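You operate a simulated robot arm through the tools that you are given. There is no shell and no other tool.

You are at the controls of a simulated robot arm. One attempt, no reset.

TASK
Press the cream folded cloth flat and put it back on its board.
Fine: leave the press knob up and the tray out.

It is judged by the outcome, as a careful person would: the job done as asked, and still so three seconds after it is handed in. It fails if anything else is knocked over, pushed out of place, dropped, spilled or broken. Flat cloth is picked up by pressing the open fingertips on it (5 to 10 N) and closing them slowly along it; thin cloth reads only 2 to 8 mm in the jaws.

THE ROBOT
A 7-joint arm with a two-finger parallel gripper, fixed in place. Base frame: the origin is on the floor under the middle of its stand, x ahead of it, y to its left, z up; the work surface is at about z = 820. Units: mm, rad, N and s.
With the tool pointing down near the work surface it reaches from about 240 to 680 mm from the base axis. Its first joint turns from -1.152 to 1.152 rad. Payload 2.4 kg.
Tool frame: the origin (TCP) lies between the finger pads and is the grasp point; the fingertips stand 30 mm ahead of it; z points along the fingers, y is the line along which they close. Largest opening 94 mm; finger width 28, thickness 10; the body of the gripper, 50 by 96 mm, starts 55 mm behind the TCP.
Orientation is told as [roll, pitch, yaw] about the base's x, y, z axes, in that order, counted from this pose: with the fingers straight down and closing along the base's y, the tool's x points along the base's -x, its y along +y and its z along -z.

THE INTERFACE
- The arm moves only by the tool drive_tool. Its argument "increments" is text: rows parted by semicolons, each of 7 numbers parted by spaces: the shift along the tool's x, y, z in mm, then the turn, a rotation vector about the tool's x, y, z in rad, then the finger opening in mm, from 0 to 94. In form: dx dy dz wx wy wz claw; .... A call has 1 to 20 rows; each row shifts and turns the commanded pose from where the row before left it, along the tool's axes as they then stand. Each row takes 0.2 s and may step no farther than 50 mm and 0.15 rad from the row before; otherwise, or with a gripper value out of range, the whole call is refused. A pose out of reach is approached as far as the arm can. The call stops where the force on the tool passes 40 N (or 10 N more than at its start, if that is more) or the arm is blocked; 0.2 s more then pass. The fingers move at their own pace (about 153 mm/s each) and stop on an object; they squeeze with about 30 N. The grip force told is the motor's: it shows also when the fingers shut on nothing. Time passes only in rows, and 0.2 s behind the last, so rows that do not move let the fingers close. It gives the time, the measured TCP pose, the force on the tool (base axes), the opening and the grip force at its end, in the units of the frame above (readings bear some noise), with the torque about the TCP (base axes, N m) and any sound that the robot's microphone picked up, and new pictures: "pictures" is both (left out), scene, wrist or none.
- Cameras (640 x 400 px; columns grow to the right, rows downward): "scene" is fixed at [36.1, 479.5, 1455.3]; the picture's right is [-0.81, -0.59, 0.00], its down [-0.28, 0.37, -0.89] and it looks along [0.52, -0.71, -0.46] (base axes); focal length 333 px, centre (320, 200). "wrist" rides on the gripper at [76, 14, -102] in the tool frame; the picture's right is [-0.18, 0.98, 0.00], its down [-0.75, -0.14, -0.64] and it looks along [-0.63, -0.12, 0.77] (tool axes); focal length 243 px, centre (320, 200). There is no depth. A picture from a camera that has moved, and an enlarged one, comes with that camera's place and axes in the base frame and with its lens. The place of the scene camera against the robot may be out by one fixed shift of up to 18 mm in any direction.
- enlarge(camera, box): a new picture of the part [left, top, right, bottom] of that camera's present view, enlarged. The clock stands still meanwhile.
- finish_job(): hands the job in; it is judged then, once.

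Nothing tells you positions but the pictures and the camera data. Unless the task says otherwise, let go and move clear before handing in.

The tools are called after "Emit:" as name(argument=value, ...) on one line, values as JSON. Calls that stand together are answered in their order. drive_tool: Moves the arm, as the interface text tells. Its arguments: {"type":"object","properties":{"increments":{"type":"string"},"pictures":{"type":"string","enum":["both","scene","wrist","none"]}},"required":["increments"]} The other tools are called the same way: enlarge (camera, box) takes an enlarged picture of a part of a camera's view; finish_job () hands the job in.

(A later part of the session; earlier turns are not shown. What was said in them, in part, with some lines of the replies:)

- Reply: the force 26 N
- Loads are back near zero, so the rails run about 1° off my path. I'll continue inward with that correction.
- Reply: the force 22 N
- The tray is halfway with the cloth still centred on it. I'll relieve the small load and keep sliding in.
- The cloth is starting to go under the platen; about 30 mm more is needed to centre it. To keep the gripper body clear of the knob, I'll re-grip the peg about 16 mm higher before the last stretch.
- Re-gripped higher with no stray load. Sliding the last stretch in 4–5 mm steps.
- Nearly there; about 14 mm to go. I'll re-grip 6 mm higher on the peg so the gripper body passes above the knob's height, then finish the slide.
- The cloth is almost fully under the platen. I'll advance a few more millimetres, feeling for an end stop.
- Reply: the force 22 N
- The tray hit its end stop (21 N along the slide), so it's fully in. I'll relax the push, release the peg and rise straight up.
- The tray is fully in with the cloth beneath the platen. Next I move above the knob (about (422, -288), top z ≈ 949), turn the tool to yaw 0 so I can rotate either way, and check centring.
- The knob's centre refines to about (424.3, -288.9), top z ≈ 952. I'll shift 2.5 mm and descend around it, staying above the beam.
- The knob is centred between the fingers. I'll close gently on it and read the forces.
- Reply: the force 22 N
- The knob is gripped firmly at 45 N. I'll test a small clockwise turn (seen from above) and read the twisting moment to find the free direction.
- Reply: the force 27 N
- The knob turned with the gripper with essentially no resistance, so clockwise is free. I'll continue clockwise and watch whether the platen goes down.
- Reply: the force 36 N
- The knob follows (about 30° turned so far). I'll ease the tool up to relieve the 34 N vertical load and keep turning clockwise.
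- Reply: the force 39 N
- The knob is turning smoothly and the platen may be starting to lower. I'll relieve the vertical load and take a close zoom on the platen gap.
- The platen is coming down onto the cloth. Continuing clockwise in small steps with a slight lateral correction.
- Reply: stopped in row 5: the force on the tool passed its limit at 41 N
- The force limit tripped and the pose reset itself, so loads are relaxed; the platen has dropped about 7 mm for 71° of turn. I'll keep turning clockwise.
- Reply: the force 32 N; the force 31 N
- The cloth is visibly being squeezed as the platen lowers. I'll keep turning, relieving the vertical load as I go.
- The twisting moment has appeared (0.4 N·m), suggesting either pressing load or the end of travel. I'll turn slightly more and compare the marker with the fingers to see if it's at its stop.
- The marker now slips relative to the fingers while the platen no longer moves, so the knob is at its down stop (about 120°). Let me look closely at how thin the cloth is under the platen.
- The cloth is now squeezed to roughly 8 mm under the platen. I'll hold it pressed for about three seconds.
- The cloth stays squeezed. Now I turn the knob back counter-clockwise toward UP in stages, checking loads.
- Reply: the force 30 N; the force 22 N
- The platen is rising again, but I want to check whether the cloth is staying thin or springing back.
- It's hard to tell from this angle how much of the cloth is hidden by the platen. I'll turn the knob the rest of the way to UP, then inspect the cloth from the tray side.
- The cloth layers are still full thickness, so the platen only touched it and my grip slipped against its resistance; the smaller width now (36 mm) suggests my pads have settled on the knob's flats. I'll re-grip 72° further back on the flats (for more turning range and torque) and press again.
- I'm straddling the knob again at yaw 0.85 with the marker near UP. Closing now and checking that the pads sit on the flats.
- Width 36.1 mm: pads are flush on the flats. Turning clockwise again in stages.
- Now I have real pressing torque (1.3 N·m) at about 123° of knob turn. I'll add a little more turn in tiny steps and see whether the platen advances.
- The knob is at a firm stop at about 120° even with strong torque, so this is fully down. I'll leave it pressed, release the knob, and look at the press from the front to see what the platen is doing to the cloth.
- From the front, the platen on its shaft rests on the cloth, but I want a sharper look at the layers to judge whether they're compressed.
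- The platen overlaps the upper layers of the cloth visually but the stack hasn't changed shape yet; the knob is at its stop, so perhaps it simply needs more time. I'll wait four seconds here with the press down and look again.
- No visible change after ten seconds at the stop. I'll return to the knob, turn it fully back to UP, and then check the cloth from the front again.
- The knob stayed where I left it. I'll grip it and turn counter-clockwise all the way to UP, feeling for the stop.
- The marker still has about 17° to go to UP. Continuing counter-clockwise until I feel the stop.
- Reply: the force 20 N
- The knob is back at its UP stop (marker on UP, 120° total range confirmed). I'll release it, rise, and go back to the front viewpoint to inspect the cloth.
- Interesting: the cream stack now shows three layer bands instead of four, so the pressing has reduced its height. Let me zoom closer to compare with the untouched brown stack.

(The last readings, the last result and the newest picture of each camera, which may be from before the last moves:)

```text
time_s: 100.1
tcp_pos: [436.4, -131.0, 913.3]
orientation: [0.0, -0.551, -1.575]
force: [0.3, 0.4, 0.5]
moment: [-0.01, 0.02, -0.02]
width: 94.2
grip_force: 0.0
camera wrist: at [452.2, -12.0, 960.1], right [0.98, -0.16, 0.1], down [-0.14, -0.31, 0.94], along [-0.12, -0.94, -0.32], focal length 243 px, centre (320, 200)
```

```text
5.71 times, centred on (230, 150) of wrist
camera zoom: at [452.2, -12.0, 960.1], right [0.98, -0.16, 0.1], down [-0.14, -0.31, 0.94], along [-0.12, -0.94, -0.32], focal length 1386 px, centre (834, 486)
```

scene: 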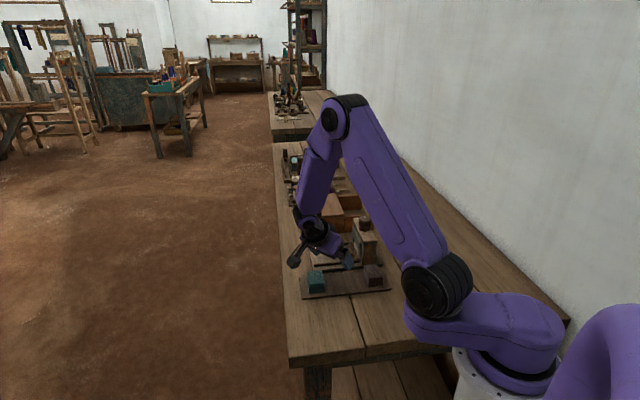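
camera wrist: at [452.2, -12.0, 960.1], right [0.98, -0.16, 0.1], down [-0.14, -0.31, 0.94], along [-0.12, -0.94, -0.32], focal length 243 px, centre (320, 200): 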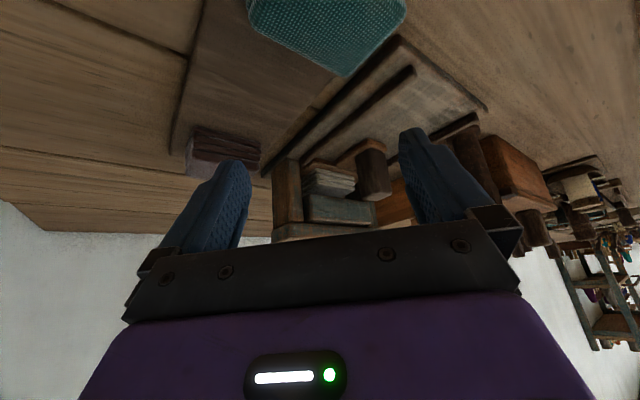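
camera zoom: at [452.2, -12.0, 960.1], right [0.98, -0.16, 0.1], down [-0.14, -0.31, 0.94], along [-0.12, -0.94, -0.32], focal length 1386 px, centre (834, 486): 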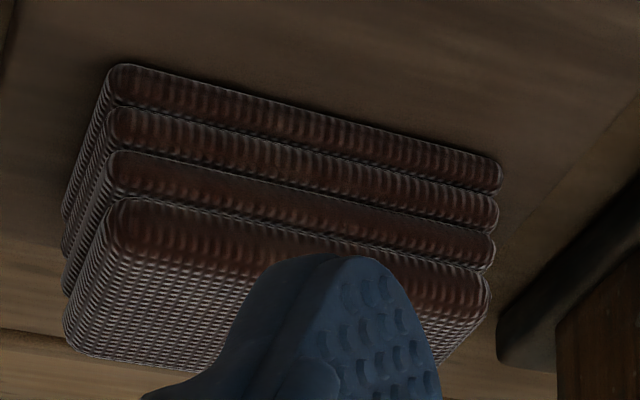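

The cloth's top has been pushed down about a full layer by the press (≈28 mm to ≈20 mm) and stayed there after release, with the knob now at UP. I'll go back to the tray peg and pull the tray out to inspect the cloth properly.

Emit:
drive_tool(increments="0 0 0 0 0.1375 0 94;0 0 0 0 0.1375 0 94;0 0 0 0 0.1375 0 94;0 0 0 0 0.1375 0 94;0 0 -35 0 0 0 80;0 0 -35 0 0 0 60;0 0 -30 0 0 0 44;0 0 0 0 0 -0.1317 44;0 0 0 0 0 -0.1317 44;0 0 0 0 0 -0.1317 44;0 0 0 0 0 -0.1317 44;0 0 0 0 0 -0.1317 44;0 0 0 0 0 -0.1317 44;-35 -15.6 0 0 0 0 44;-35 -15.6 0 0 0 0 44;-35 -15.6 0 0 0 0 44;0 0 30 0 0 0 44;0 0 25 0 0 0 44;0 0 0 0 0 0 44")

Emit:
enlarge(camera="wrist", box=[200, 60, 440, 228])

Emit:
enlarge(camera="scene", box=[300, 195, 400, 270])

```text
time_s: 104.1
tcp_pos: [477.2, -239.5, 958.0]
orientation: [-0.001, -0.001, -0.783]
force: [-0.1, -0.3, 0.4]
moment: [-0.01, 0.0, -0.03]
width: 43.9
grip_force: 0.1
camera wrist: at [434.3, -174.9, 1059.8], right [0.82, 0.57, 0.0], down [0.43, -0.63, 0.64], along [0.36, -0.53, -0.77], focal length 243 px, centre (320, 200)
```

scene: 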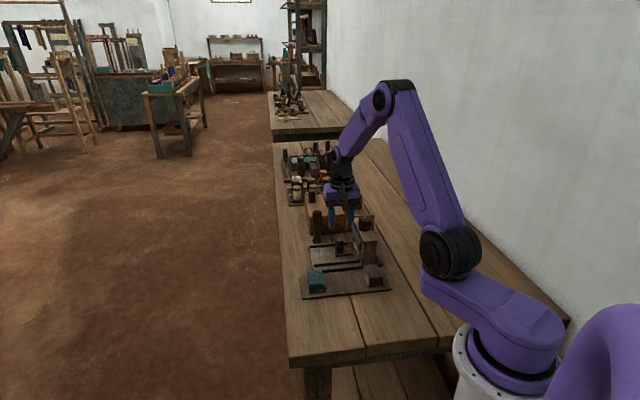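
wrist: 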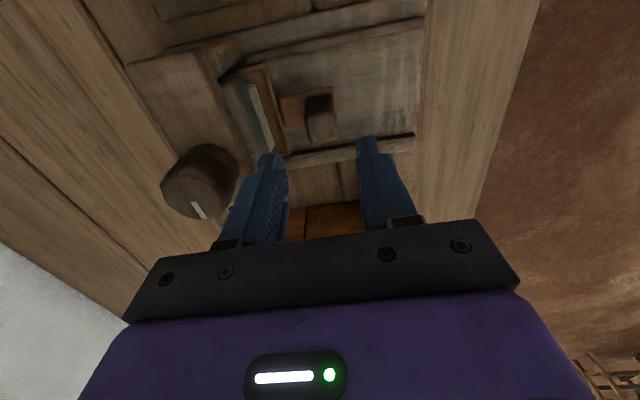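

```text
2.38 times, centred on (320, 144) of wrist
camera zoom: at [434.3, -174.9, 1059.8], right [0.82, 0.57, 0.0], down [0.43, -0.63, 0.64], along [0.36, -0.53, -0.77], focal length 578 px, centre (320, 333)
```

zoom: 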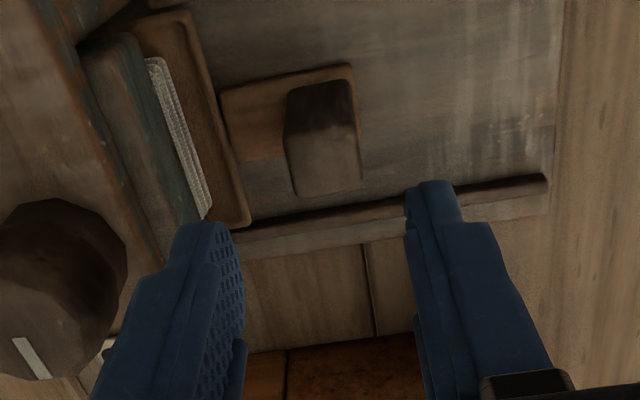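

```text
5.33 times, centred on (350, 232) of scene
camera zoom: at [36.1, 479.5, 1455.3], right [-0.81, -0.59, 0.0], down [-0.28, 0.37, -0.89], along [0.52, -0.71, -0.46], focal length 1774 px, centre (160, 27)
```

zoom: 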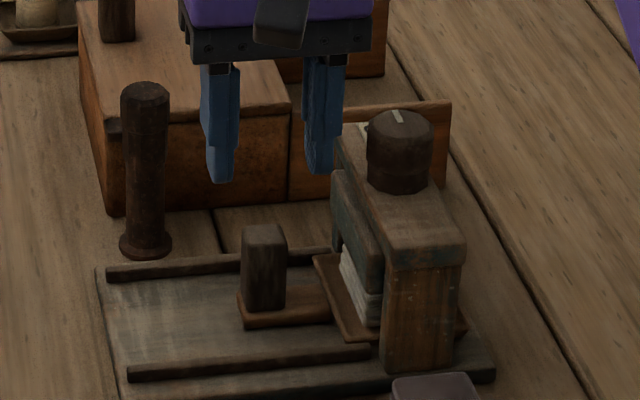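

The peg is about 2 mm from the jaw centre; I'll correct, descend to the same grip height as before (z ≈ 897), and close on the peg.

Emit:
drive_tool(increments="1.9 2.3 20 0 0 0 44;0 0 20 0 0 0 44;0 0 21 0 0 0 44;0 0 0 0 0 0 36;0 0 0 0 0 0 30;0 0 0 0 0 0 24;0 0 0 0 0 0 16;0 0 0 0 0 0 16")

Emit:
enlarge(camera="scene", box=[300, 195, 400, 270])

```text
time_s: 105.9
tcp_pos: [479.4, -236.5, 896.7]
orientation: [0.0, -0.001, -0.785]
force: [0.0, -1.0, -3.2]
moment: [-0.05, -0.04, -0.01]
width: 23.3
grip_force: 44.5
camera wrist: at [436.1, -171.6, 999.8], right [0.82, 0.57, 0.0], down [0.43, -0.63, 0.64], along [0.36, -0.53, -0.77], focal length 243 px, centre (320, 200)
```

scene: 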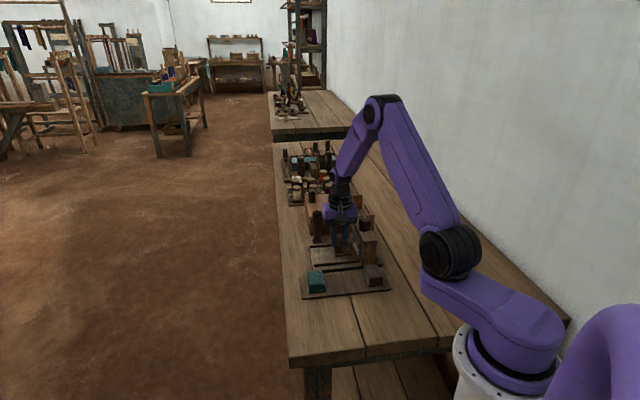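
wrist: 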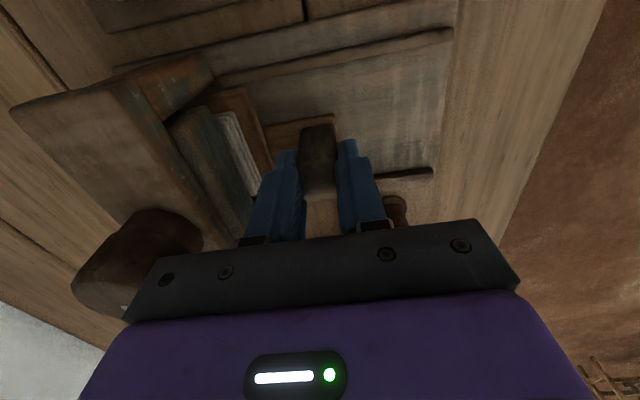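

```text
5.33 times, centred on (350, 232) of scene
camera zoom: at [36.1, 479.5, 1455.4], right [-0.81, -0.59, 0.0], down [-0.28, 0.37, -0.89], along [0.52, -0.71, -0.46], focal length 1774 px, centre (160, 27)
```

zoom: 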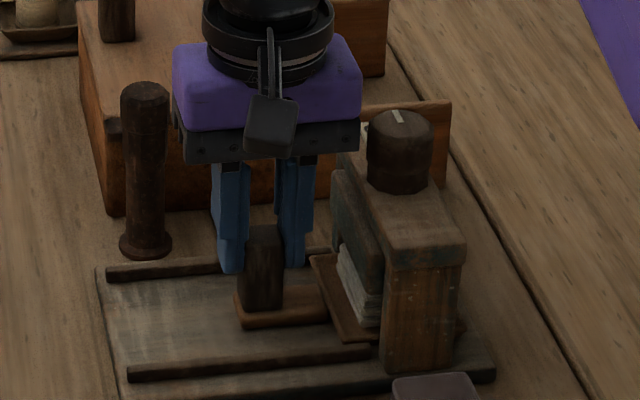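

Peg gripped. I'll slide the tray outward along the rails.

Emit:
drive_tool(increments="0 5 0 0 0 0 16;0 8 0 0 0 0 16;0 8 0 0 0 0 16;0 8 0 0 0 0 16;0 8 0 0 0 0 16;0 0 0 0 0 0 16", pictures="none")

Emit:
drive_tool(increments="0 8 0 0 0 0 16;0 8 0 0 0 0 16;0 8 0 0 0 0 16;0 0 0 0 0 0 16")

Emit:
enlarge(camera="scene", box=[290, 195, 390, 270])

Emit:
enlarge(camera="wrist", box=[100, 80, 340, 248])

```text
time_s: 107.3
tcp_pos: [505.1, -210.6, 898.0]
orientation: [0.0, 0.0, -0.786]
force: [-0.9, 0.8, 1.8]
moment: [-0.05, 0.0, -0.05]
width: 23.1
grip_force: 44.9
```

```text
time_s: 108.3
tcp_pos: [522.1, -193.7, 896.3]
orientation: [0.0, -0.002, -0.783]
force: [-0.5, 1.2, 16.4]
moment: [0.63, 0.76, -0.04]
width: 22.9
grip_force: 44.9
camera wrist: at [478.8, -128.6, 999.6], right [0.82, 0.57, 0.0], down [0.43, -0.63, 0.64], along [0.36, -0.53, -0.77], focal length 243 px, centre (320, 200)
```

scene: 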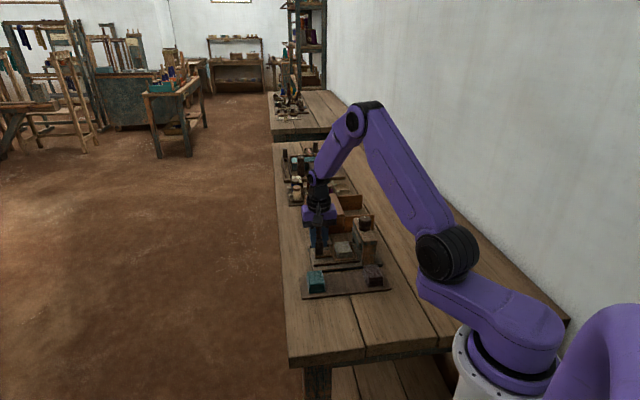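
wrist: 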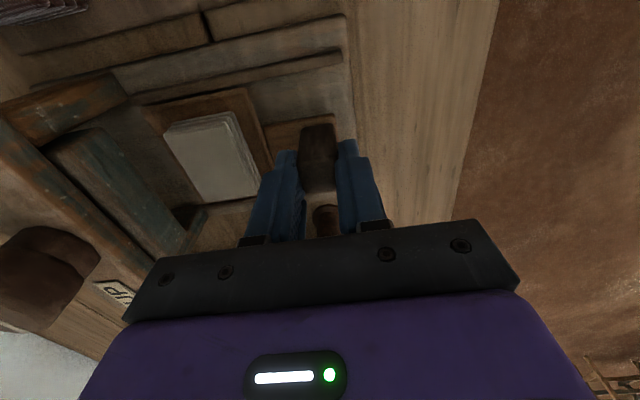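

```text
5.33 times, centred on (340, 232) of scene
camera zoom: at [35.8, 479.6, 1455.3], right [-0.81, -0.59, 0.0], down [-0.27, 0.37, -0.89], along [0.52, -0.71, -0.46], focal length 1774 px, centre (213, 27)
```

zoom: 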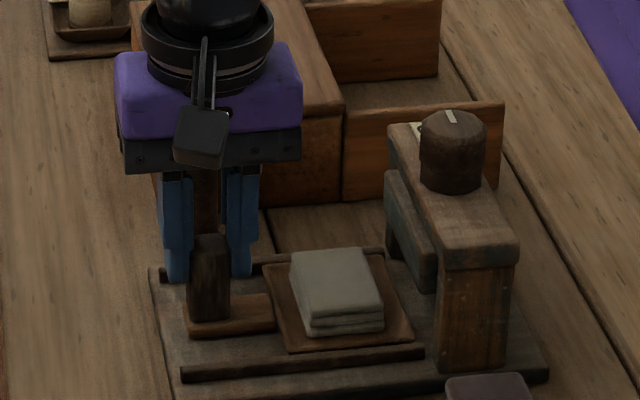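

```text
2.38 times, centred on (220, 164) of wrist
camera zoom: at [478.8, -128.6, 999.6], right [0.82, 0.57, 0.0], down [0.43, -0.63, 0.64], along [0.36, -0.53, -0.77], focal length 578 px, centre (558, 286)
```

zoom: 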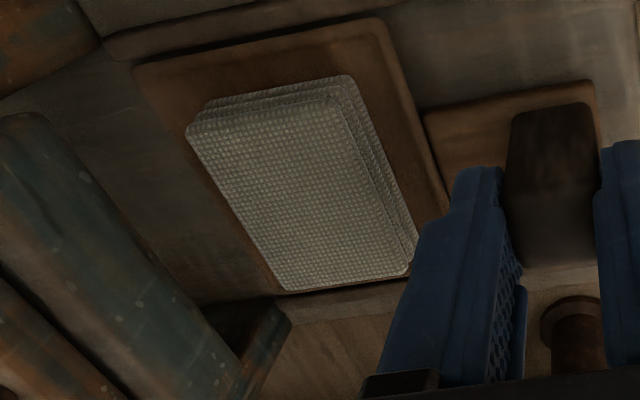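

The cream stack is now visibly lower than before (roughly 60% of its original height) and sits squarely on the tray. I'll continue pulling the tray out to where it started.

Emit:
drive_tool(increments="0 8 -0.8 0 0 0 16;0 8 0 0 0 0 16;0 8 0 0 0 0 16;0 8 0 0 0 0 16;0 0 0 0 0 0 16", pictures="none")

Emit:
drive_tool(increments="0 8 0 0 0 0 16;0 8 0 0 0 0 16;0 5 0 0 0 0 16;0 0 0 0 0 0 16", pictures="none")

```text
time_s: 109.5
tcp_pos: [546.3, -170.2, 896.6]
orientation: [0.002, -0.004, -0.783]
force: [1.8, -3.6, 21.8]
moment: [0.34, 0.48, -0.04]
width: 23.2
grip_force: 45.0
```

```text
time_s: 110.5
tcp_pos: [560.0, -155.1, 897.5]
orientation: [0.002, -0.002, -0.784]
force: [2.8, -2.8, 20.3]
moment: [-0.36, -0.27, 0.03]
width: 23.0
grip_force: 45.3
```

Emit:
drive_tool(increments="0 1.5 -1.2 0 0 0 16;0 1.5 0 0 0 0 16;0 0 0 0 0 0 16")

Emit:
enlarge(camera="scene", box=[280, 200, 400, 290])

```text
time_s: 111.3
tcp_pos: [561.7, -154.3, 896.8]
orientation: [-0.001, -0.001, -0.784]
force: [6.6, -5.5, 0.1]
moment: [-0.75, -0.83, -0.05]
width: 23.4
grip_force: 45.5
camera wrist: at [518.5, -89.2, 999.7], right [0.82, 0.57, 0.0], down [0.43, -0.63, 0.64], along [0.36, -0.53, -0.77], focal length 243 px, centre (320, 200)
```

scene: 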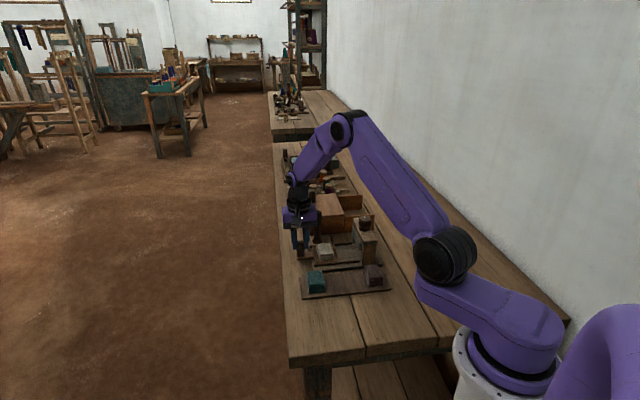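
wrist: 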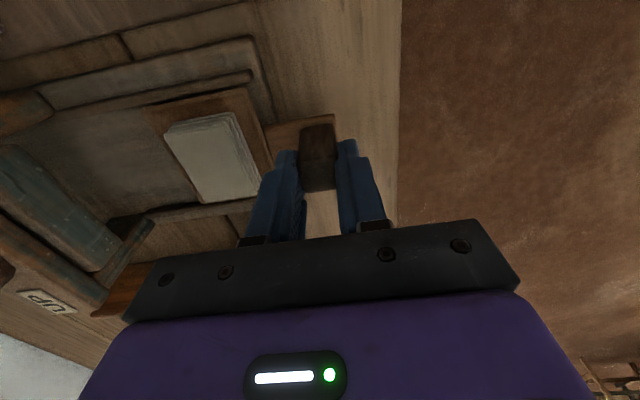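

```text
4.44 times, centred on (340, 245) of scene
camera zoom: at [36.2, 479.4, 1455.4], right [-0.81, -0.59, 0.0], down [-0.28, 0.37, -0.89], along [0.52, -0.71, -0.46], focal length 1478 px, centre (231, 0)
```

zoom: 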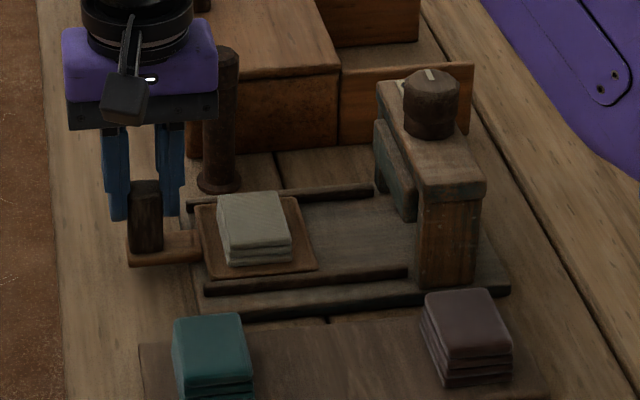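

The tray is back out at its original spot with the cloth on it. I'll release the peg, rise, and take a close look at the pressed cloth from above.

Emit:
drive_tool(increments="0 0 0 0 0 0 30;0 0 0 0 0 0 38;0 0 -30 0 0 0 38;0 0 -45 0 0 0 62;1.7 -37.8 0 0 0 0 62;1.7 -37.8 0 0 0 0 62;0 0 0 0 0 0 62")

Emit:
enlarge(camera="wrist", box=[200, 20, 440, 188])

Emit:
enlarge(camera="scene", box=[280, 200, 400, 290])

```text
time_s: 112.9
tcp_pos: [503.9, -204.1, 974.0]
orientation: [0.002, 0.0, -0.784]
force: [-0.6, 0.1, -0.2]
moment: [-0.03, -0.02, -0.04]
width: 61.9
grip_force: 0.1
camera wrist: at [460.5, -140.4, 1076.0], right [0.82, 0.57, 0.0], down [0.43, -0.63, 0.64], along [0.36, -0.53, -0.77], focal length 243 px, centre (320, 200)
```

scene: 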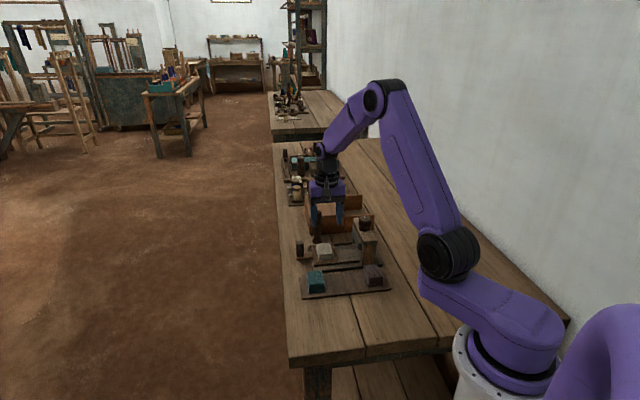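
wrist: 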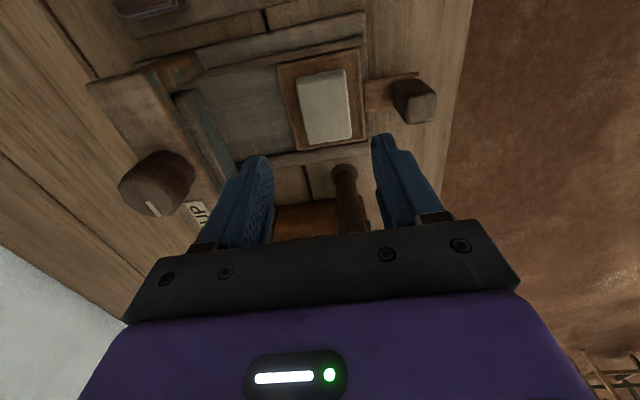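

```text
2.38 times, centred on (320, 104) of wrist
camera zoom: at [460.5, -140.4, 1076.0], right [0.82, 0.57, 0.0], down [0.43, -0.63, 0.64], along [0.36, -0.53, -0.77], focal length 578 px, centre (320, 429)
```

zoom: 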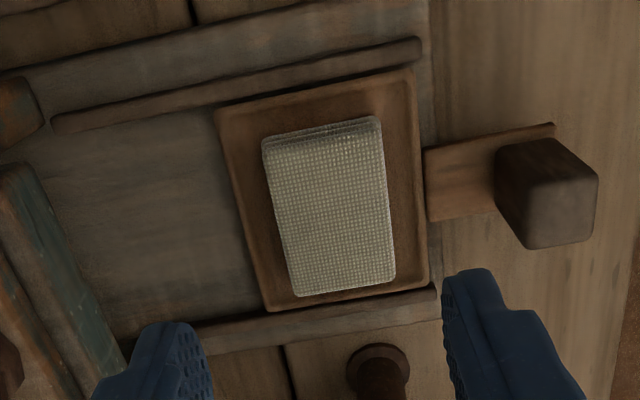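

```text
4.44 times, centred on (340, 245) of scene
camera zoom: at [36.1, 479.5, 1455.3], right [-0.81, -0.59, 0.0], down [-0.28, 0.37, -0.89], along [0.52, -0.71, -0.46], focal length 1478 px, centre (231, 0)
```

zoom: 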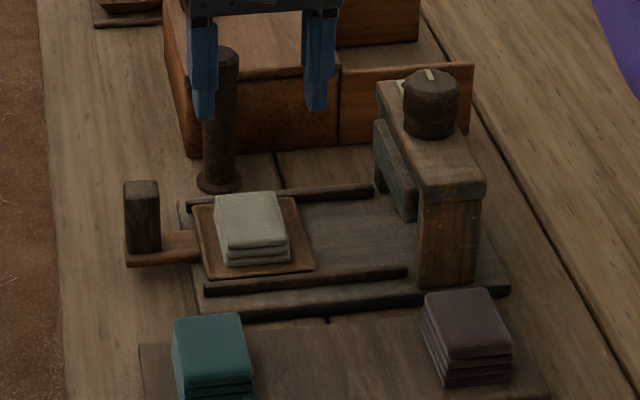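

The cloth is clearly lower than before. Let me zoom tightly on the cream, and on the teal for reference, to measure how flat it is.

Emit:
enlarge(camera="scene", box=[305, 232, 345, 262])

Emit:
enlarge(camera="scene", box=[297, 262, 337, 292])

```text
13.33 times, centred on (325, 247) of scene
camera zoom: at [36.1, 479.5, 1455.3], right [-0.81, -0.59, 0.0], down [-0.28, 0.37, -0.89], along [0.52, -0.71, -0.46], focal length 4434 px, centre (253, -427)
```

zoom: 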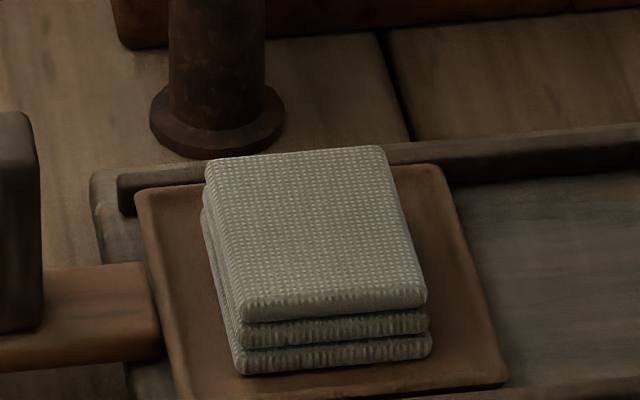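

```text
13.33 times, centred on (317, 277) of scene
camera zoom: at [36.1, 479.5, 1455.3], right [-0.81, -0.59, 0.0], down [-0.28, 0.37, -0.89], along [0.52, -0.71, -0.46], focal length 4434 px, centre (360, -827)
```

zoom: 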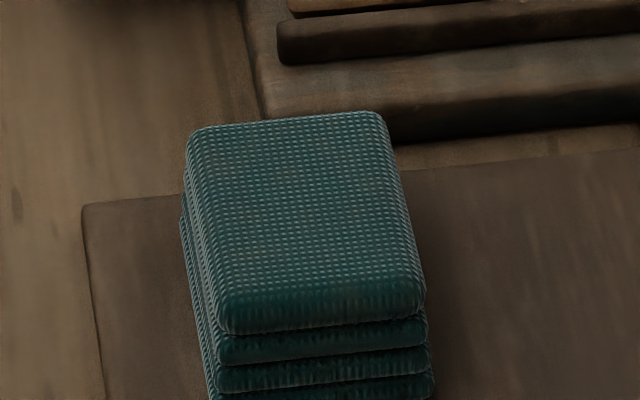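

The cream stack is now about 17 mm high versus 26 mm for the teal, with sharp flat edges: it's pressed as far as the platen goes. Next I line up over it (centre ≈ (509.7, -202.4)) and lower partway to check the side grip.

Emit:
drive_tool(increments="-2.9 5.3 20 0 0 0 56;0 0 25 0 0 0 56;0 0 24 0 0 0 56;0 0 0 0 0 0 56")

Emit:
enlarge(camera="wrist", box=[200, 60, 440, 228])

Emit:
enlarge(camera="scene", box=[285, 210, 365, 270])

```text
time_s: 113.9
tcp_pos: [509.3, -200.1, 902.8]
orientation: [-0.001, 0.001, -0.785]
force: [0.3, 0.0, 0.8]
moment: [-0.01, -0.03, 0.02]
width: 56.2
grip_force: 0.1
camera wrist: at [467.7, -137.1, 1006.2], right [0.82, 0.57, 0.0], down [0.43, -0.63, 0.64], along [0.36, -0.53, -0.77], focal length 243 px, centre (320, 200)
```

scene: 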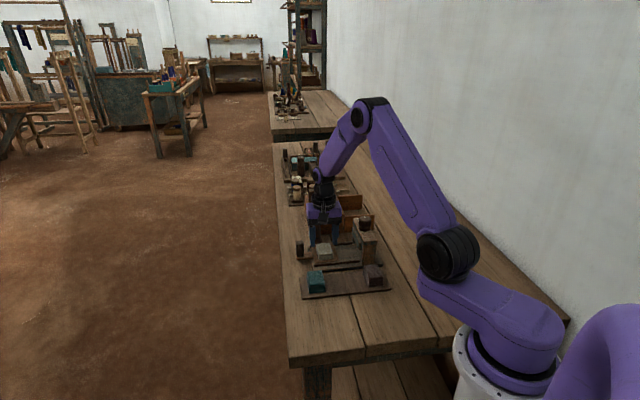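
wrist: 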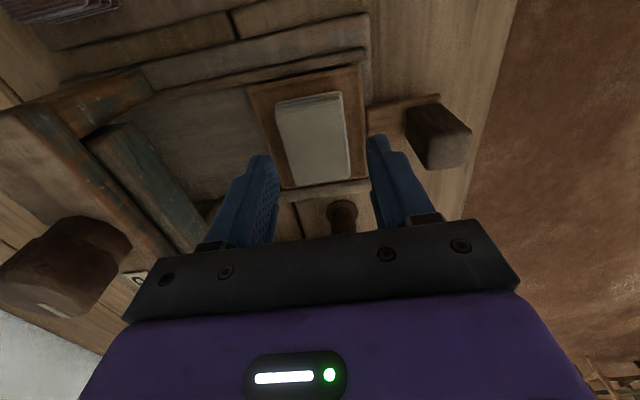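

```text
2.38 times, centred on (320, 144) of wrist
camera zoom: at [467.7, -137.1, 1006.2], right [0.82, 0.57, 0.0], down [0.43, -0.63, 0.64], along [0.36, -0.53, -0.77], focal length 578 px, centre (320, 333)
```

zoom: 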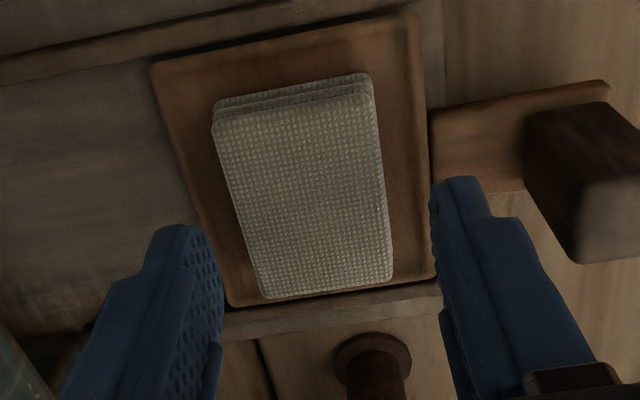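

```text
6.67 times, centred on (325, 240) of scene
camera zoom: at [36.1, 479.5, 1455.3], right [-0.81, -0.59, 0.0], down [-0.28, 0.37, -0.89], along [0.52, -0.71, -0.46], focal length 2217 px, centre (287, -67)
```

zoom: 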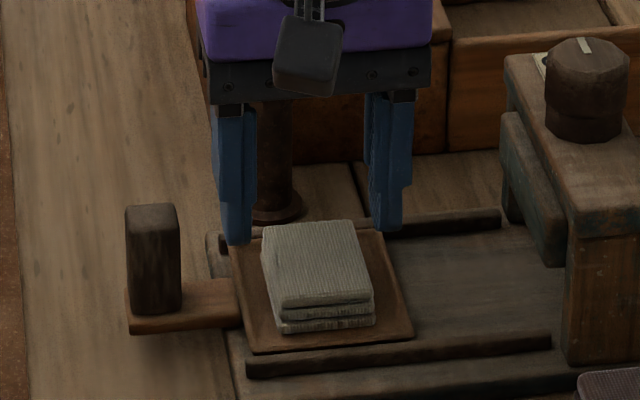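

The cloth centre is about 2.4 mm toward the press relative to the jaws; I'll correct that, go down with the tips just above the tray, and close gently on the stack's sides.

Emit:
drive_tool(increments="-1.6 -2.4 10 0 0 0 56;0 0 12 0 0 0 56;0 0 8 0 0 0 56;0 0 0 0 0 0 56")

Emit:
enlarge(camera="wrist", box=[200, 80, 440, 248])

Emit:
enlarge(camera="scene", box=[285, 210, 365, 270])

```text
time_s: 114.9
tcp_pos: [511.3, -205.8, 874.5]
orientation: [0.0, 0.002, -0.785]
force: [-0.2, -0.6, -0.4]
moment: [-0.01, 0.01, -0.01]
width: 56.1
grip_force: 0.0
camera wrist: at [467.5, -140.9, 976.5], right [0.82, 0.57, 0.0], down [0.43, -0.63, 0.64], along [0.36, -0.53, -0.77], focal length 243 px, centre (320, 200)
```

scene: 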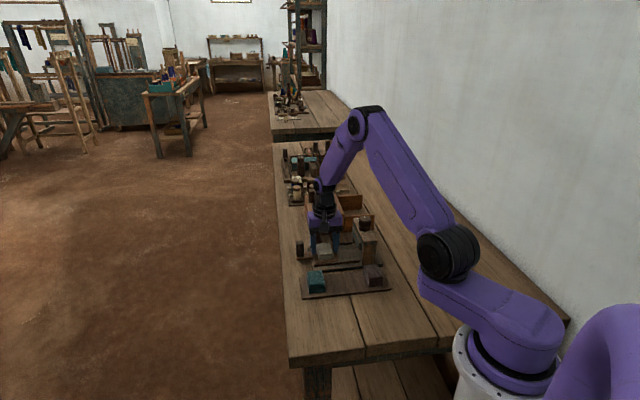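
wrist: 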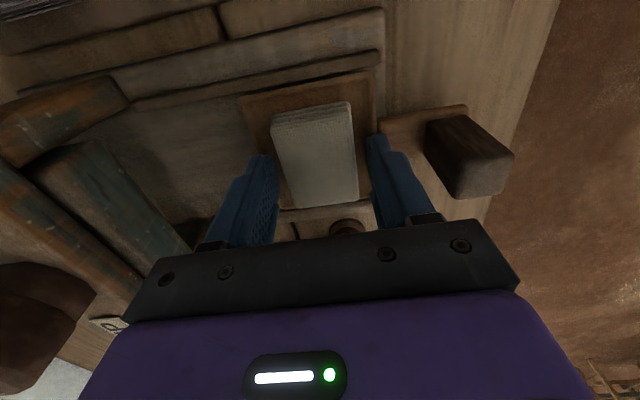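

```text
2.38 times, centred on (320, 164) of wrist
camera zoom: at [467.5, -140.9, 976.5], right [0.82, 0.57, 0.0], down [0.43, -0.63, 0.64], along [0.36, -0.53, -0.77], focal length 578 px, centre (320, 286)
```

zoom: 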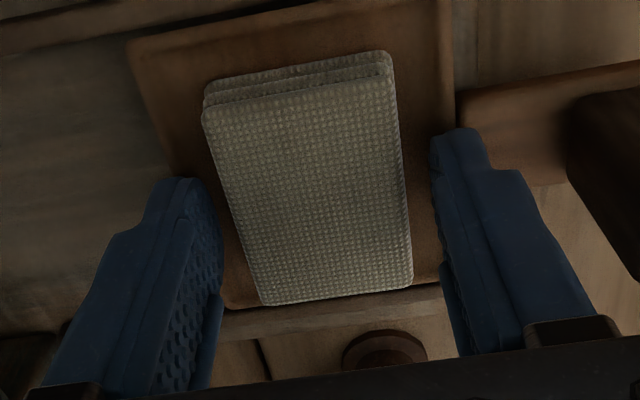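

```text
6.67 times, centred on (325, 240) of scene
camera zoom: at [36.1, 479.5, 1455.3], right [-0.81, -0.59, 0.0], down [-0.28, 0.37, -0.89], along [0.52, -0.71, -0.46], focal length 2217 px, centre (287, -67)
```

zoom: 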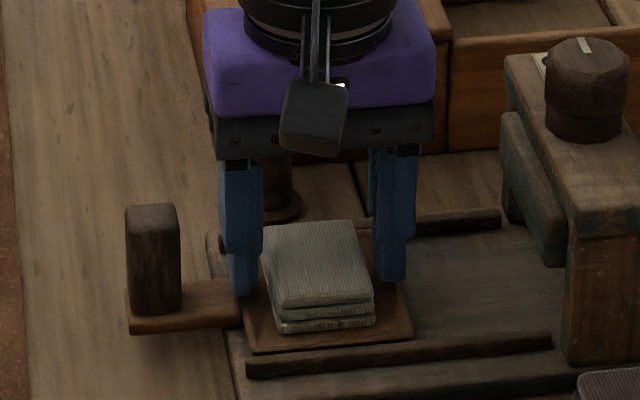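

The fingers straddle the pressed stack with room each side. I'll go down 2 mm more and close slowly.

Emit:
drive_tool(increments="0 0 2 0 0 0 56;0 0 0 0 0 0 50;0 0 0 0 0 0 46;0 0 0 0 0 0 43;0 0 0 0 0 0 40;0 0 0 0 0 0 36;0 0 0 0 0 0 34")

Emit:
enlarge(camera="wrist", box=[200, 80, 440, 248])

```text
time_s: 116.5
tcp_pos: [510.9, -206.3, 873.1]
orientation: [0.002, 0.0, -0.783]
force: [1.1, 0.1, 3.0]
moment: [0.04, -0.08, -0.03]
width: 44.2
grip_force: 29.2
camera wrist: at [467.5, -141.0, 974.5], right [0.82, 0.57, 0.0], down [0.43, -0.63, 0.64], along [0.36, -0.53, -0.77], focal length 243 px, centre (320, 200)
```

scene: 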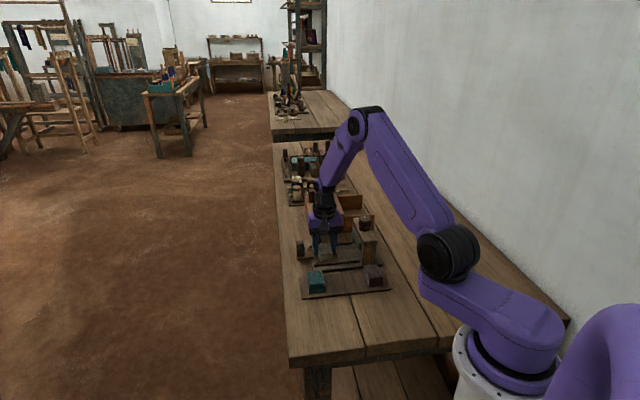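
wrist: 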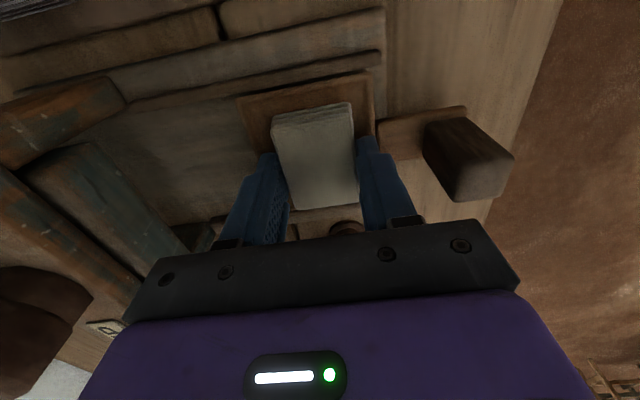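

```text
2.38 times, centred on (320, 164) of wrist
camera zoom: at [467.5, -141.0, 974.5], right [0.82, 0.57, 0.0], down [0.43, -0.63, 0.64], along [0.36, -0.53, -0.77], focal length 578 px, centre (320, 286)
```

zoom: 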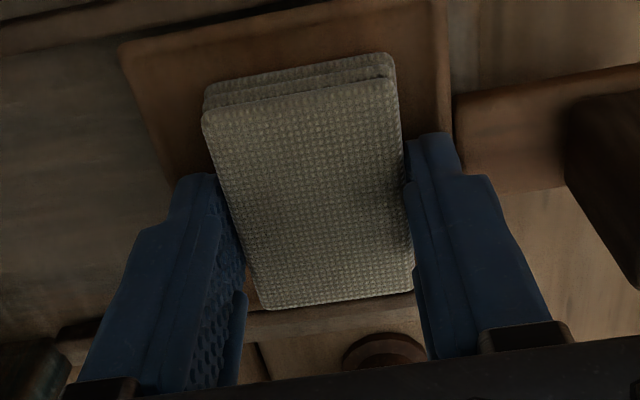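

The pressed stack is held (44 mm, 29 N). I'll lift it straight up and carry it back above its empty spot on the board.

Emit:
drive_tool(increments="0 0 -12 0 0 0 34;0 0 -25 0 0 0 34;0 0 -28 0 0 0 34;0 0 -28 0 0 0 34;30.75 -8.5 0 0 0 0 34;30.75 -8.5 0 0 0 0 34;30.75 -8.5 0 0 0 0 34;30.75 -8.5 0 0 0 0 34;0 0 0 0 0 0 34")

Emit:
enlarge(camera="wrist", box=[180, 40, 460, 220])

Emit:
enlarge(camera="scene", box=[285, 205, 405, 300])

```text
time_s: 118.5
tcp_pos: [400.1, -142.1, 964.5]
orientation: [-0.001, 0.001, -0.783]
force: [0.7, -0.4, -0.9]
moment: [0.01, -0.01, 0.0]
width: 43.8
grip_force: 29.8
camera wrist: at [356.5, -77.6, 1067.6], right [0.82, 0.57, 0.0], down [0.43, -0.63, 0.64], along [0.36, -0.53, -0.77], focal length 243 px, centre (320, 200)
```

scene: 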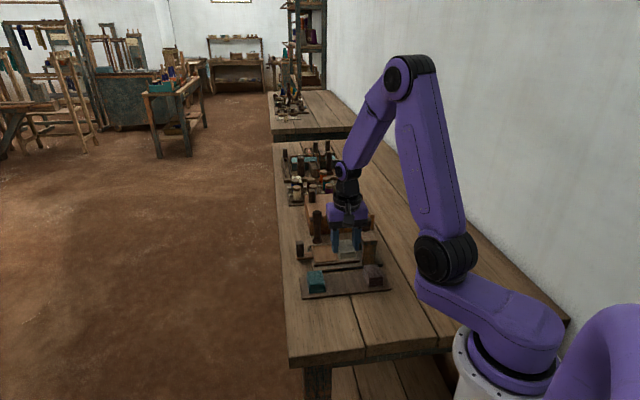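
wrist: 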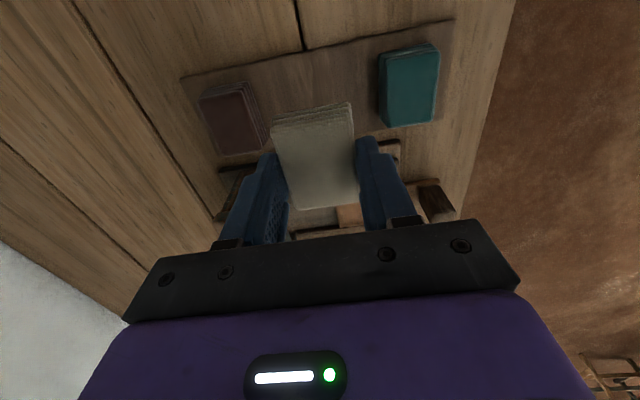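

```text
2.22 times, centred on (320, 130) of wrist
camera zoom: at [356.5, -77.6, 1067.6], right [0.82, 0.57, 0.0], down [0.43, -0.63, 0.64], along [0.36, -0.53, -0.77], focal length 539 px, centre (320, 356)
```

zoom: 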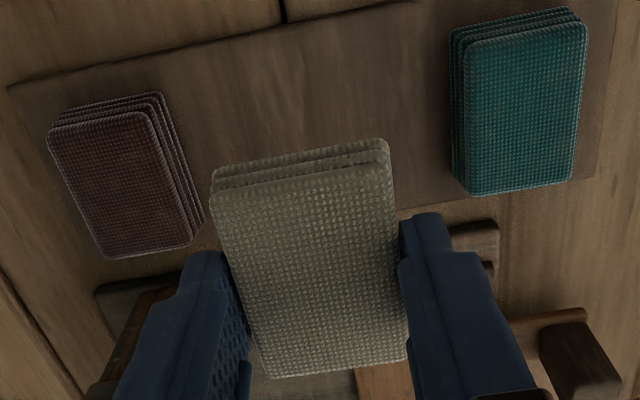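

```text
4.21 times, centred on (345, 252) of scene
camera zoom: at [36.0, 479.5, 1455.3], right [-0.81, -0.59, 0.0], down [-0.28, 0.37, -0.89], along [0.52, -0.71, -0.46], focal length 1400 px, centre (215, -21)
```

zoom: 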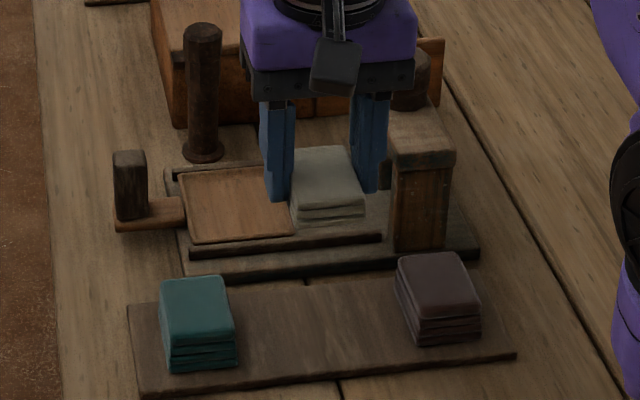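

The pressed cloth is hanging over its empty spot between the teal and brown stacks. I'll lower it to just above the board, then feel for contact.

Emit:
drive_tool(increments="0 0 30 0 0 0 34;0 0 30 0 0 0 34;0 0 28 0 0 0 34;0 0 0 0 0 0 34")

Emit:
enlarge(camera="scene", box=[285, 205, 405, 300])

Emit:
enlarge(camera="wrist", box=[100, 40, 540, 240])

```text
time_s: 119.5
tcp_pos: [398.3, -142.2, 876.4]
orientation: [-0.001, 0.001, -0.784]
force: [0.0, -0.7, -0.4]
moment: [-0.01, 0.0, 0.0]
width: 43.7
grip_force: 30.0
camera wrist: at [355.6, -77.6, 979.3], right [0.82, 0.57, 0.0], down [0.43, -0.63, 0.64], along [0.36, -0.53, -0.77], focal length 243 px, centre (320, 200)
```

scene: 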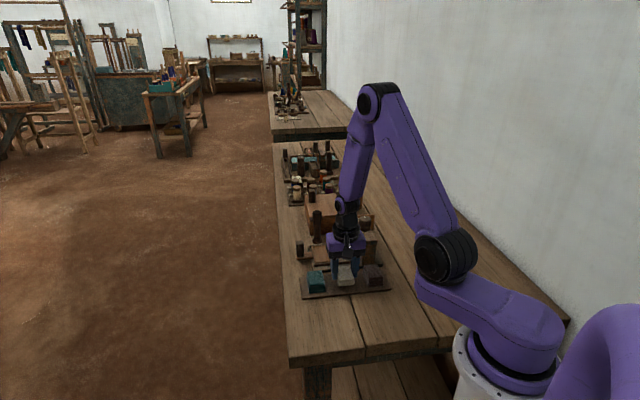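
wrist: 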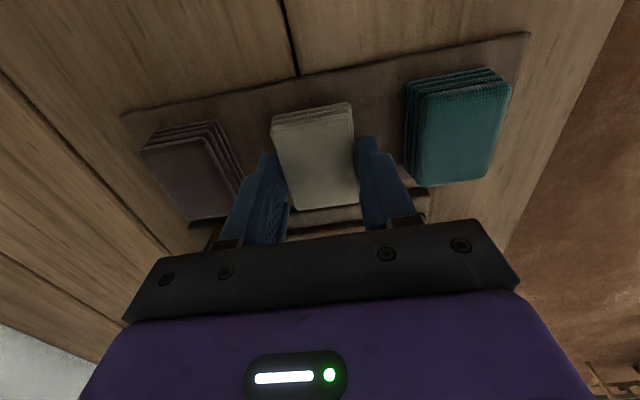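

```text
4.21 times, centred on (345, 252) of scene
camera zoom: at [36.1, 479.5, 1455.3], right [-0.81, -0.59, 0.0], down [-0.28, 0.37, -0.89], along [0.52, -0.71, -0.46], focal length 1400 px, centre (215, -21)
```

zoom: 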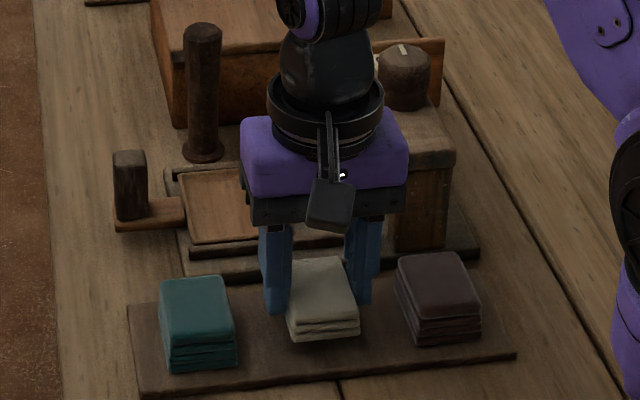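

```text
1.45 times, centred on (320, 140) of wrist
camera zoom: at [355.6, -77.6, 979.3], right [0.82, 0.57, 0.0], down [0.43, -0.63, 0.64], along [0.36, -0.53, -0.77], focal length 353 px, centre (320, 287)
```

zoom: 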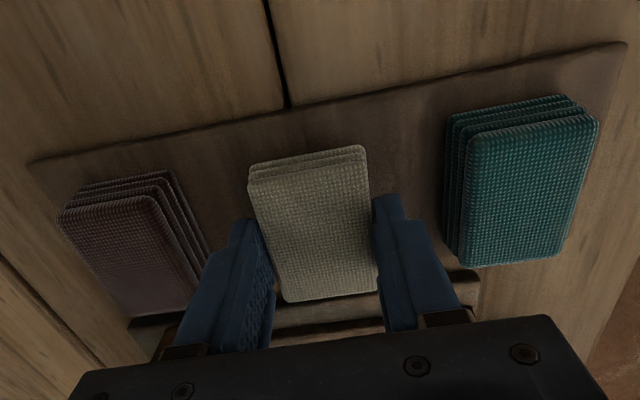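

Alignment between the neighbours looks good. Lowering in small steps until I feel the board.

Emit:
drive_tool(increments="0 0 4 0 0 0 34;0 0 4 0 0 0 34;0 0 3 0 0 0 34;0 0 0 0 0 0 34", pictures="none")

Emit:
drive_tool(increments="0 0 1 0 0 0 34;0 0 1 0 0 0 34", pictures="none")

Emit:
drive_tool(increments="0 0 1 0 0 0 34;0 0 0 0 0 0 34", pictures="none")

```text
time_s: 120.5
tcp_pos: [399.9, -141.3, 867.0]
orientation: [-0.001, 0.0, -0.783]
force: [0.4, 0.2, 0.3]
moment: [0.01, 0.01, 0.04]
width: 43.7
grip_force: 30.2
```

```text
time_s: 121.1
tcp_pos: [398.8, -142.4, 865.2]
orientation: [-0.001, -0.001, -0.783]
force: [0.1, 0.0, 0.1]
moment: [0.04, 0.04, 0.04]
width: 43.8
grip_force: 29.5
```

```text
time_s: 121.7
tcp_pos: [398.9, -142.1, 863.9]
orientation: [-0.002, 0.0, -0.784]
force: [-1.8, -0.9, -0.4]
moment: [0.03, 0.02, -0.05]
width: 43.9
grip_force: 30.2
```

Emit:
drive_tool(increments="0 0 1 0 0 0 34;0 0 0 0 0 0 34", pictures="none")

Emit:
drive_tool(increments="0 0 1 0 0 0 34;0 0 0 0 0 0 34", pictures="none")

```text
time_s: 122.3
tcp_pos: [398.1, -142.9, 861.1]
orientation: [-0.002, 0.0, -0.784]
force: [0.3, 0.0, -0.3]
moment: [0.01, 0.02, 0.01]
width: 43.6
grip_force: 29.4
```

```text
time_s: 122.9
tcp_pos: [399.0, -142.5, 861.7]
orientation: [0.001, 0.001, -0.782]
force: [-5.0, 0.5, 26.4]
moment: [0.03, 0.21, -0.03]
width: 44.1
grip_force: 29.7
```

Contact with the board felt (26 N). I'll ease up, open the jaws, and rise straight up.

Emit:
drive_tool(increments="0 0 -1.2 0 0 0 34;0 0 0 0 0 0 46;0 0 0 0 0 0 54;0 0 0 0 0 0 60;0 0 -20 0 0 0 60;0 0 -40 0 0 0 60;0 0 -45 0 0 0 60;0 0 0 0 0 0 60")

Emit:
enlarge(camera="scene", box=[285, 205, 405, 300])

Emit:
enlarge(camera="wrist", box=[180, 10, 460, 190])

```text
time_s: 124.7
tcp_pos: [400.0, -142.5, 970.3]
orientation: [0.001, -0.001, -0.783]
force: [-0.1, -0.8, -0.6]
moment: [0.03, 0.03, 0.05]
width: 60.2
grip_force: 0.1
camera wrist: at [357.0, -78.2, 1071.5], right [0.82, 0.57, 0.0], down [0.43, -0.63, 0.64], along [0.36, -0.53, -0.77], focal length 243 px, centre (320, 200)
```

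scene: 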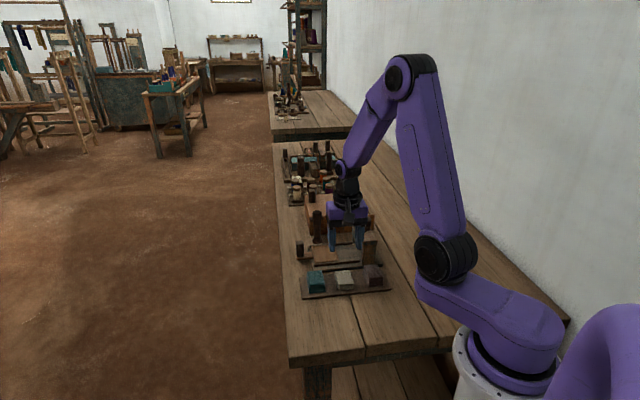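
wrist: 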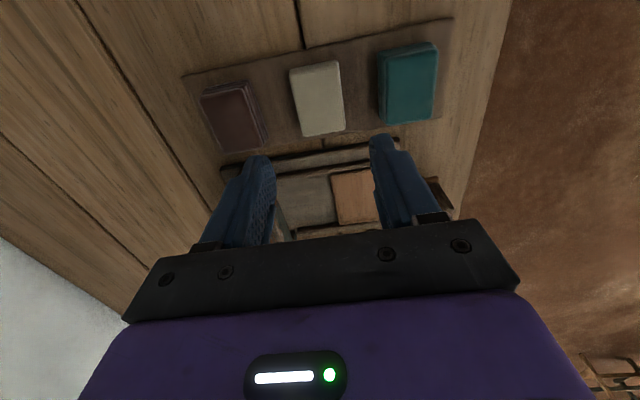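

```text
4.21 times, centred on (345, 252) of scene
camera zoom: at [36.0, 479.5, 1455.3], right [-0.81, -0.59, 0.0], down [-0.28, 0.37, -0.89], along [0.52, -0.71, -0.46], focal length 1400 px, centre (215, -21)
```

zoom: 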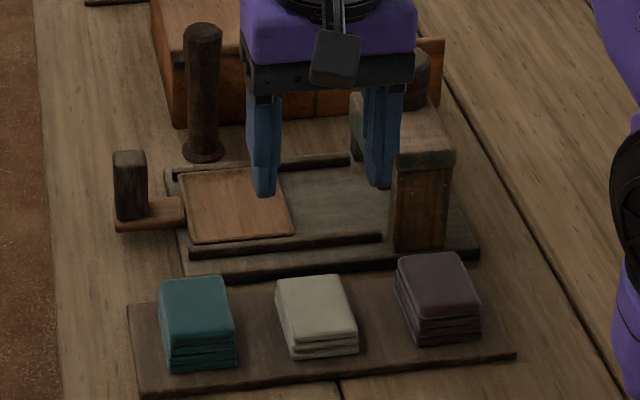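

```text
2.22 times, centred on (320, 100) of wrist
camera zoom: at [357.0, -78.2, 1071.5], right [0.82, 0.57, 0.0], down [0.43, -0.63, 0.64], along [0.36, -0.53, -0.77], focal length 539 px, centre (320, 422)
```

zoom: 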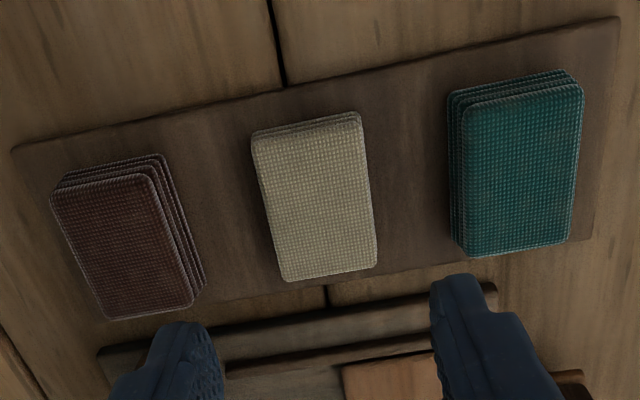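

The pressed cream cloth is back in its place between teal and brown, nothing else disturbed. I'll move the arm clear upward and verify the knob, tray and surroundings.

Emit:
drive_tool(increments="0 0 -45 0 0 0 60;0 0 -45 0 0 0 60;0 0 -45 0 0 0 70;0 0 -45 0 0 0 80;0 0 -40 0 0 0 94;0 0 0 0 0 0 94")

Emit:
enlarge(camera="scene", box=[270, 180, 410, 305])

Emit:
enlarge(camera="wrist", box=[220, 40, 420, 180])

Emit:
enlarge(camera="scene", box=[325, 262, 365, 292])

```text
time_s: 126.1
tcp_pos: [400.8, -141.8, 1190.2]
orientation: [-0.001, 0.0, -0.786]
force: [1.2, 0.3, 0.2]
moment: [-0.03, 0.0, -0.01]
width: 93.8
grip_force: 0.1
camera wrist: at [356.9, -77.3, 1292.7], right [0.82, 0.57, 0.0], down [0.43, -0.63, 0.64], along [0.36, -0.53, -0.77], focal length 243 px, centre (320, 200)
```

scene: 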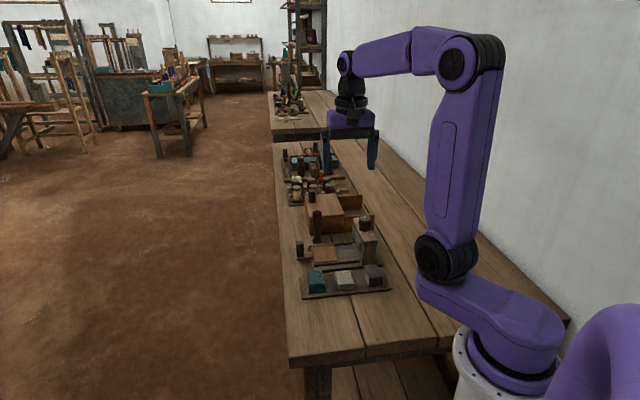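
wrist: 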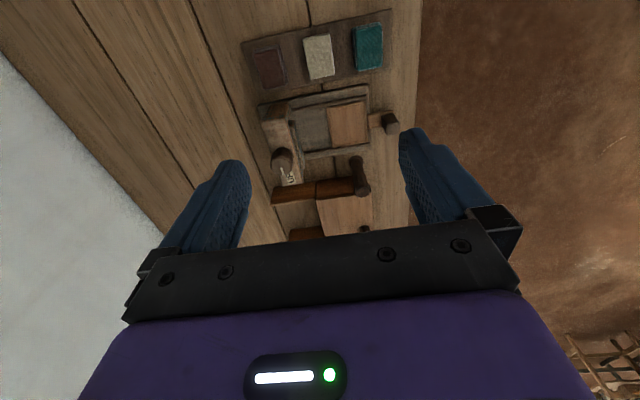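

```text
3.20 times, centred on (340, 242) of scene
camera zoom: at [36.0, 479.5, 1455.3], right [-0.81, -0.59, 0.0], down [-0.28, 0.37, -0.89], along [0.52, -0.71, -0.46], focal length 1064 px, centre (256, 64)
```

zoom: 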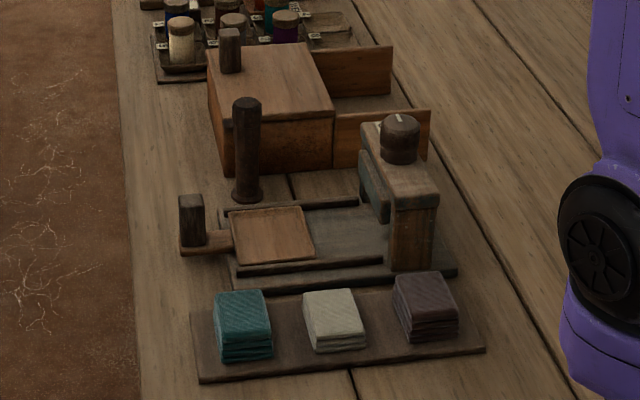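

```text
2.86 times, centred on (320, 110) of wrist
camera zoom: at [356.9, -77.3, 1292.7], right [0.82, 0.57, 0.0], down [0.43, -0.63, 0.64], along [0.36, -0.53, -0.77], focal length 693 px, centre (320, 457)
```

zoom: 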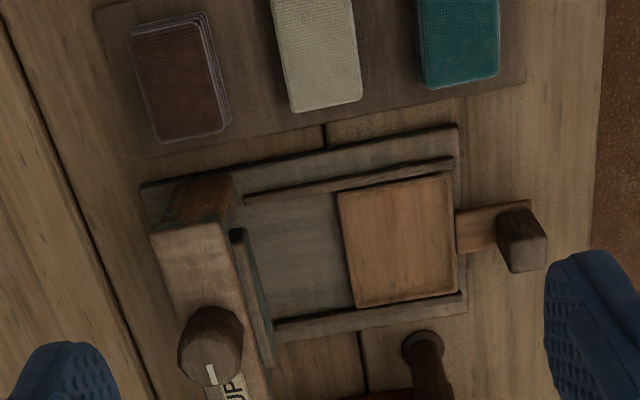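

```text
13.33 times, centred on (345, 277) of scene
camera zoom: at [36.0, 479.5, 1455.3], right [-0.81, -0.59, 0.0], down [-0.28, 0.37, -0.89], along [0.52, -0.71, -0.46], focal length 4434 px, centre (-13, -827)
```

zoom: 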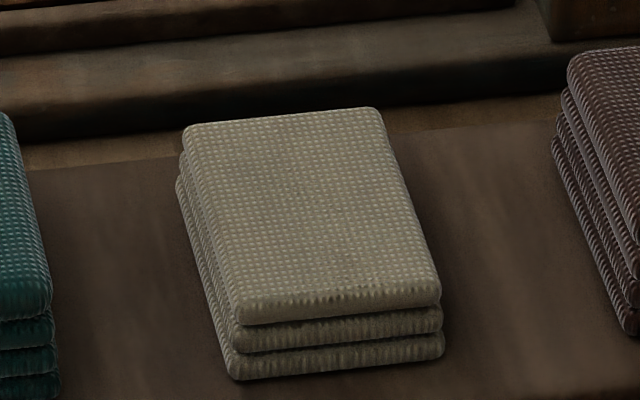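

The cream cloth is back in its own spot on the board. It is about 17 mm high, down from about 26 mm, with the platen taken to its full stop. The knob points to UP, the tray is out where it started, and the post, box, teal and brown cloths haven't moved. The gripper is empty and well clear, so I'm handing the job in.

Emit:
finish_job()

```text
The job is handed in.
```

I pressed the cream cloth and put it back in its own spot on the board, then handed the job in. I don't have the judging result yet.

- **Cloth:** it is about 17 mm high now, down from about 26 mm. The press has a hard stop at about 120° of knob turn, and I held it there twice, so this is as flat as it would go. It is still a folded stack, with three visible layers instead of four, and it had not sprung back before hand-in.
- **Press:** the knob is back on UP and the tray is out where it started. The tray sat about 2 mm short of its inner stop while pressing, but the cloth was fully under the platen.
- **Surroundings:** in the final pictures the teal and brown cloths, the post and the box show no sign of having moved. The gripper is empty and raised clear.
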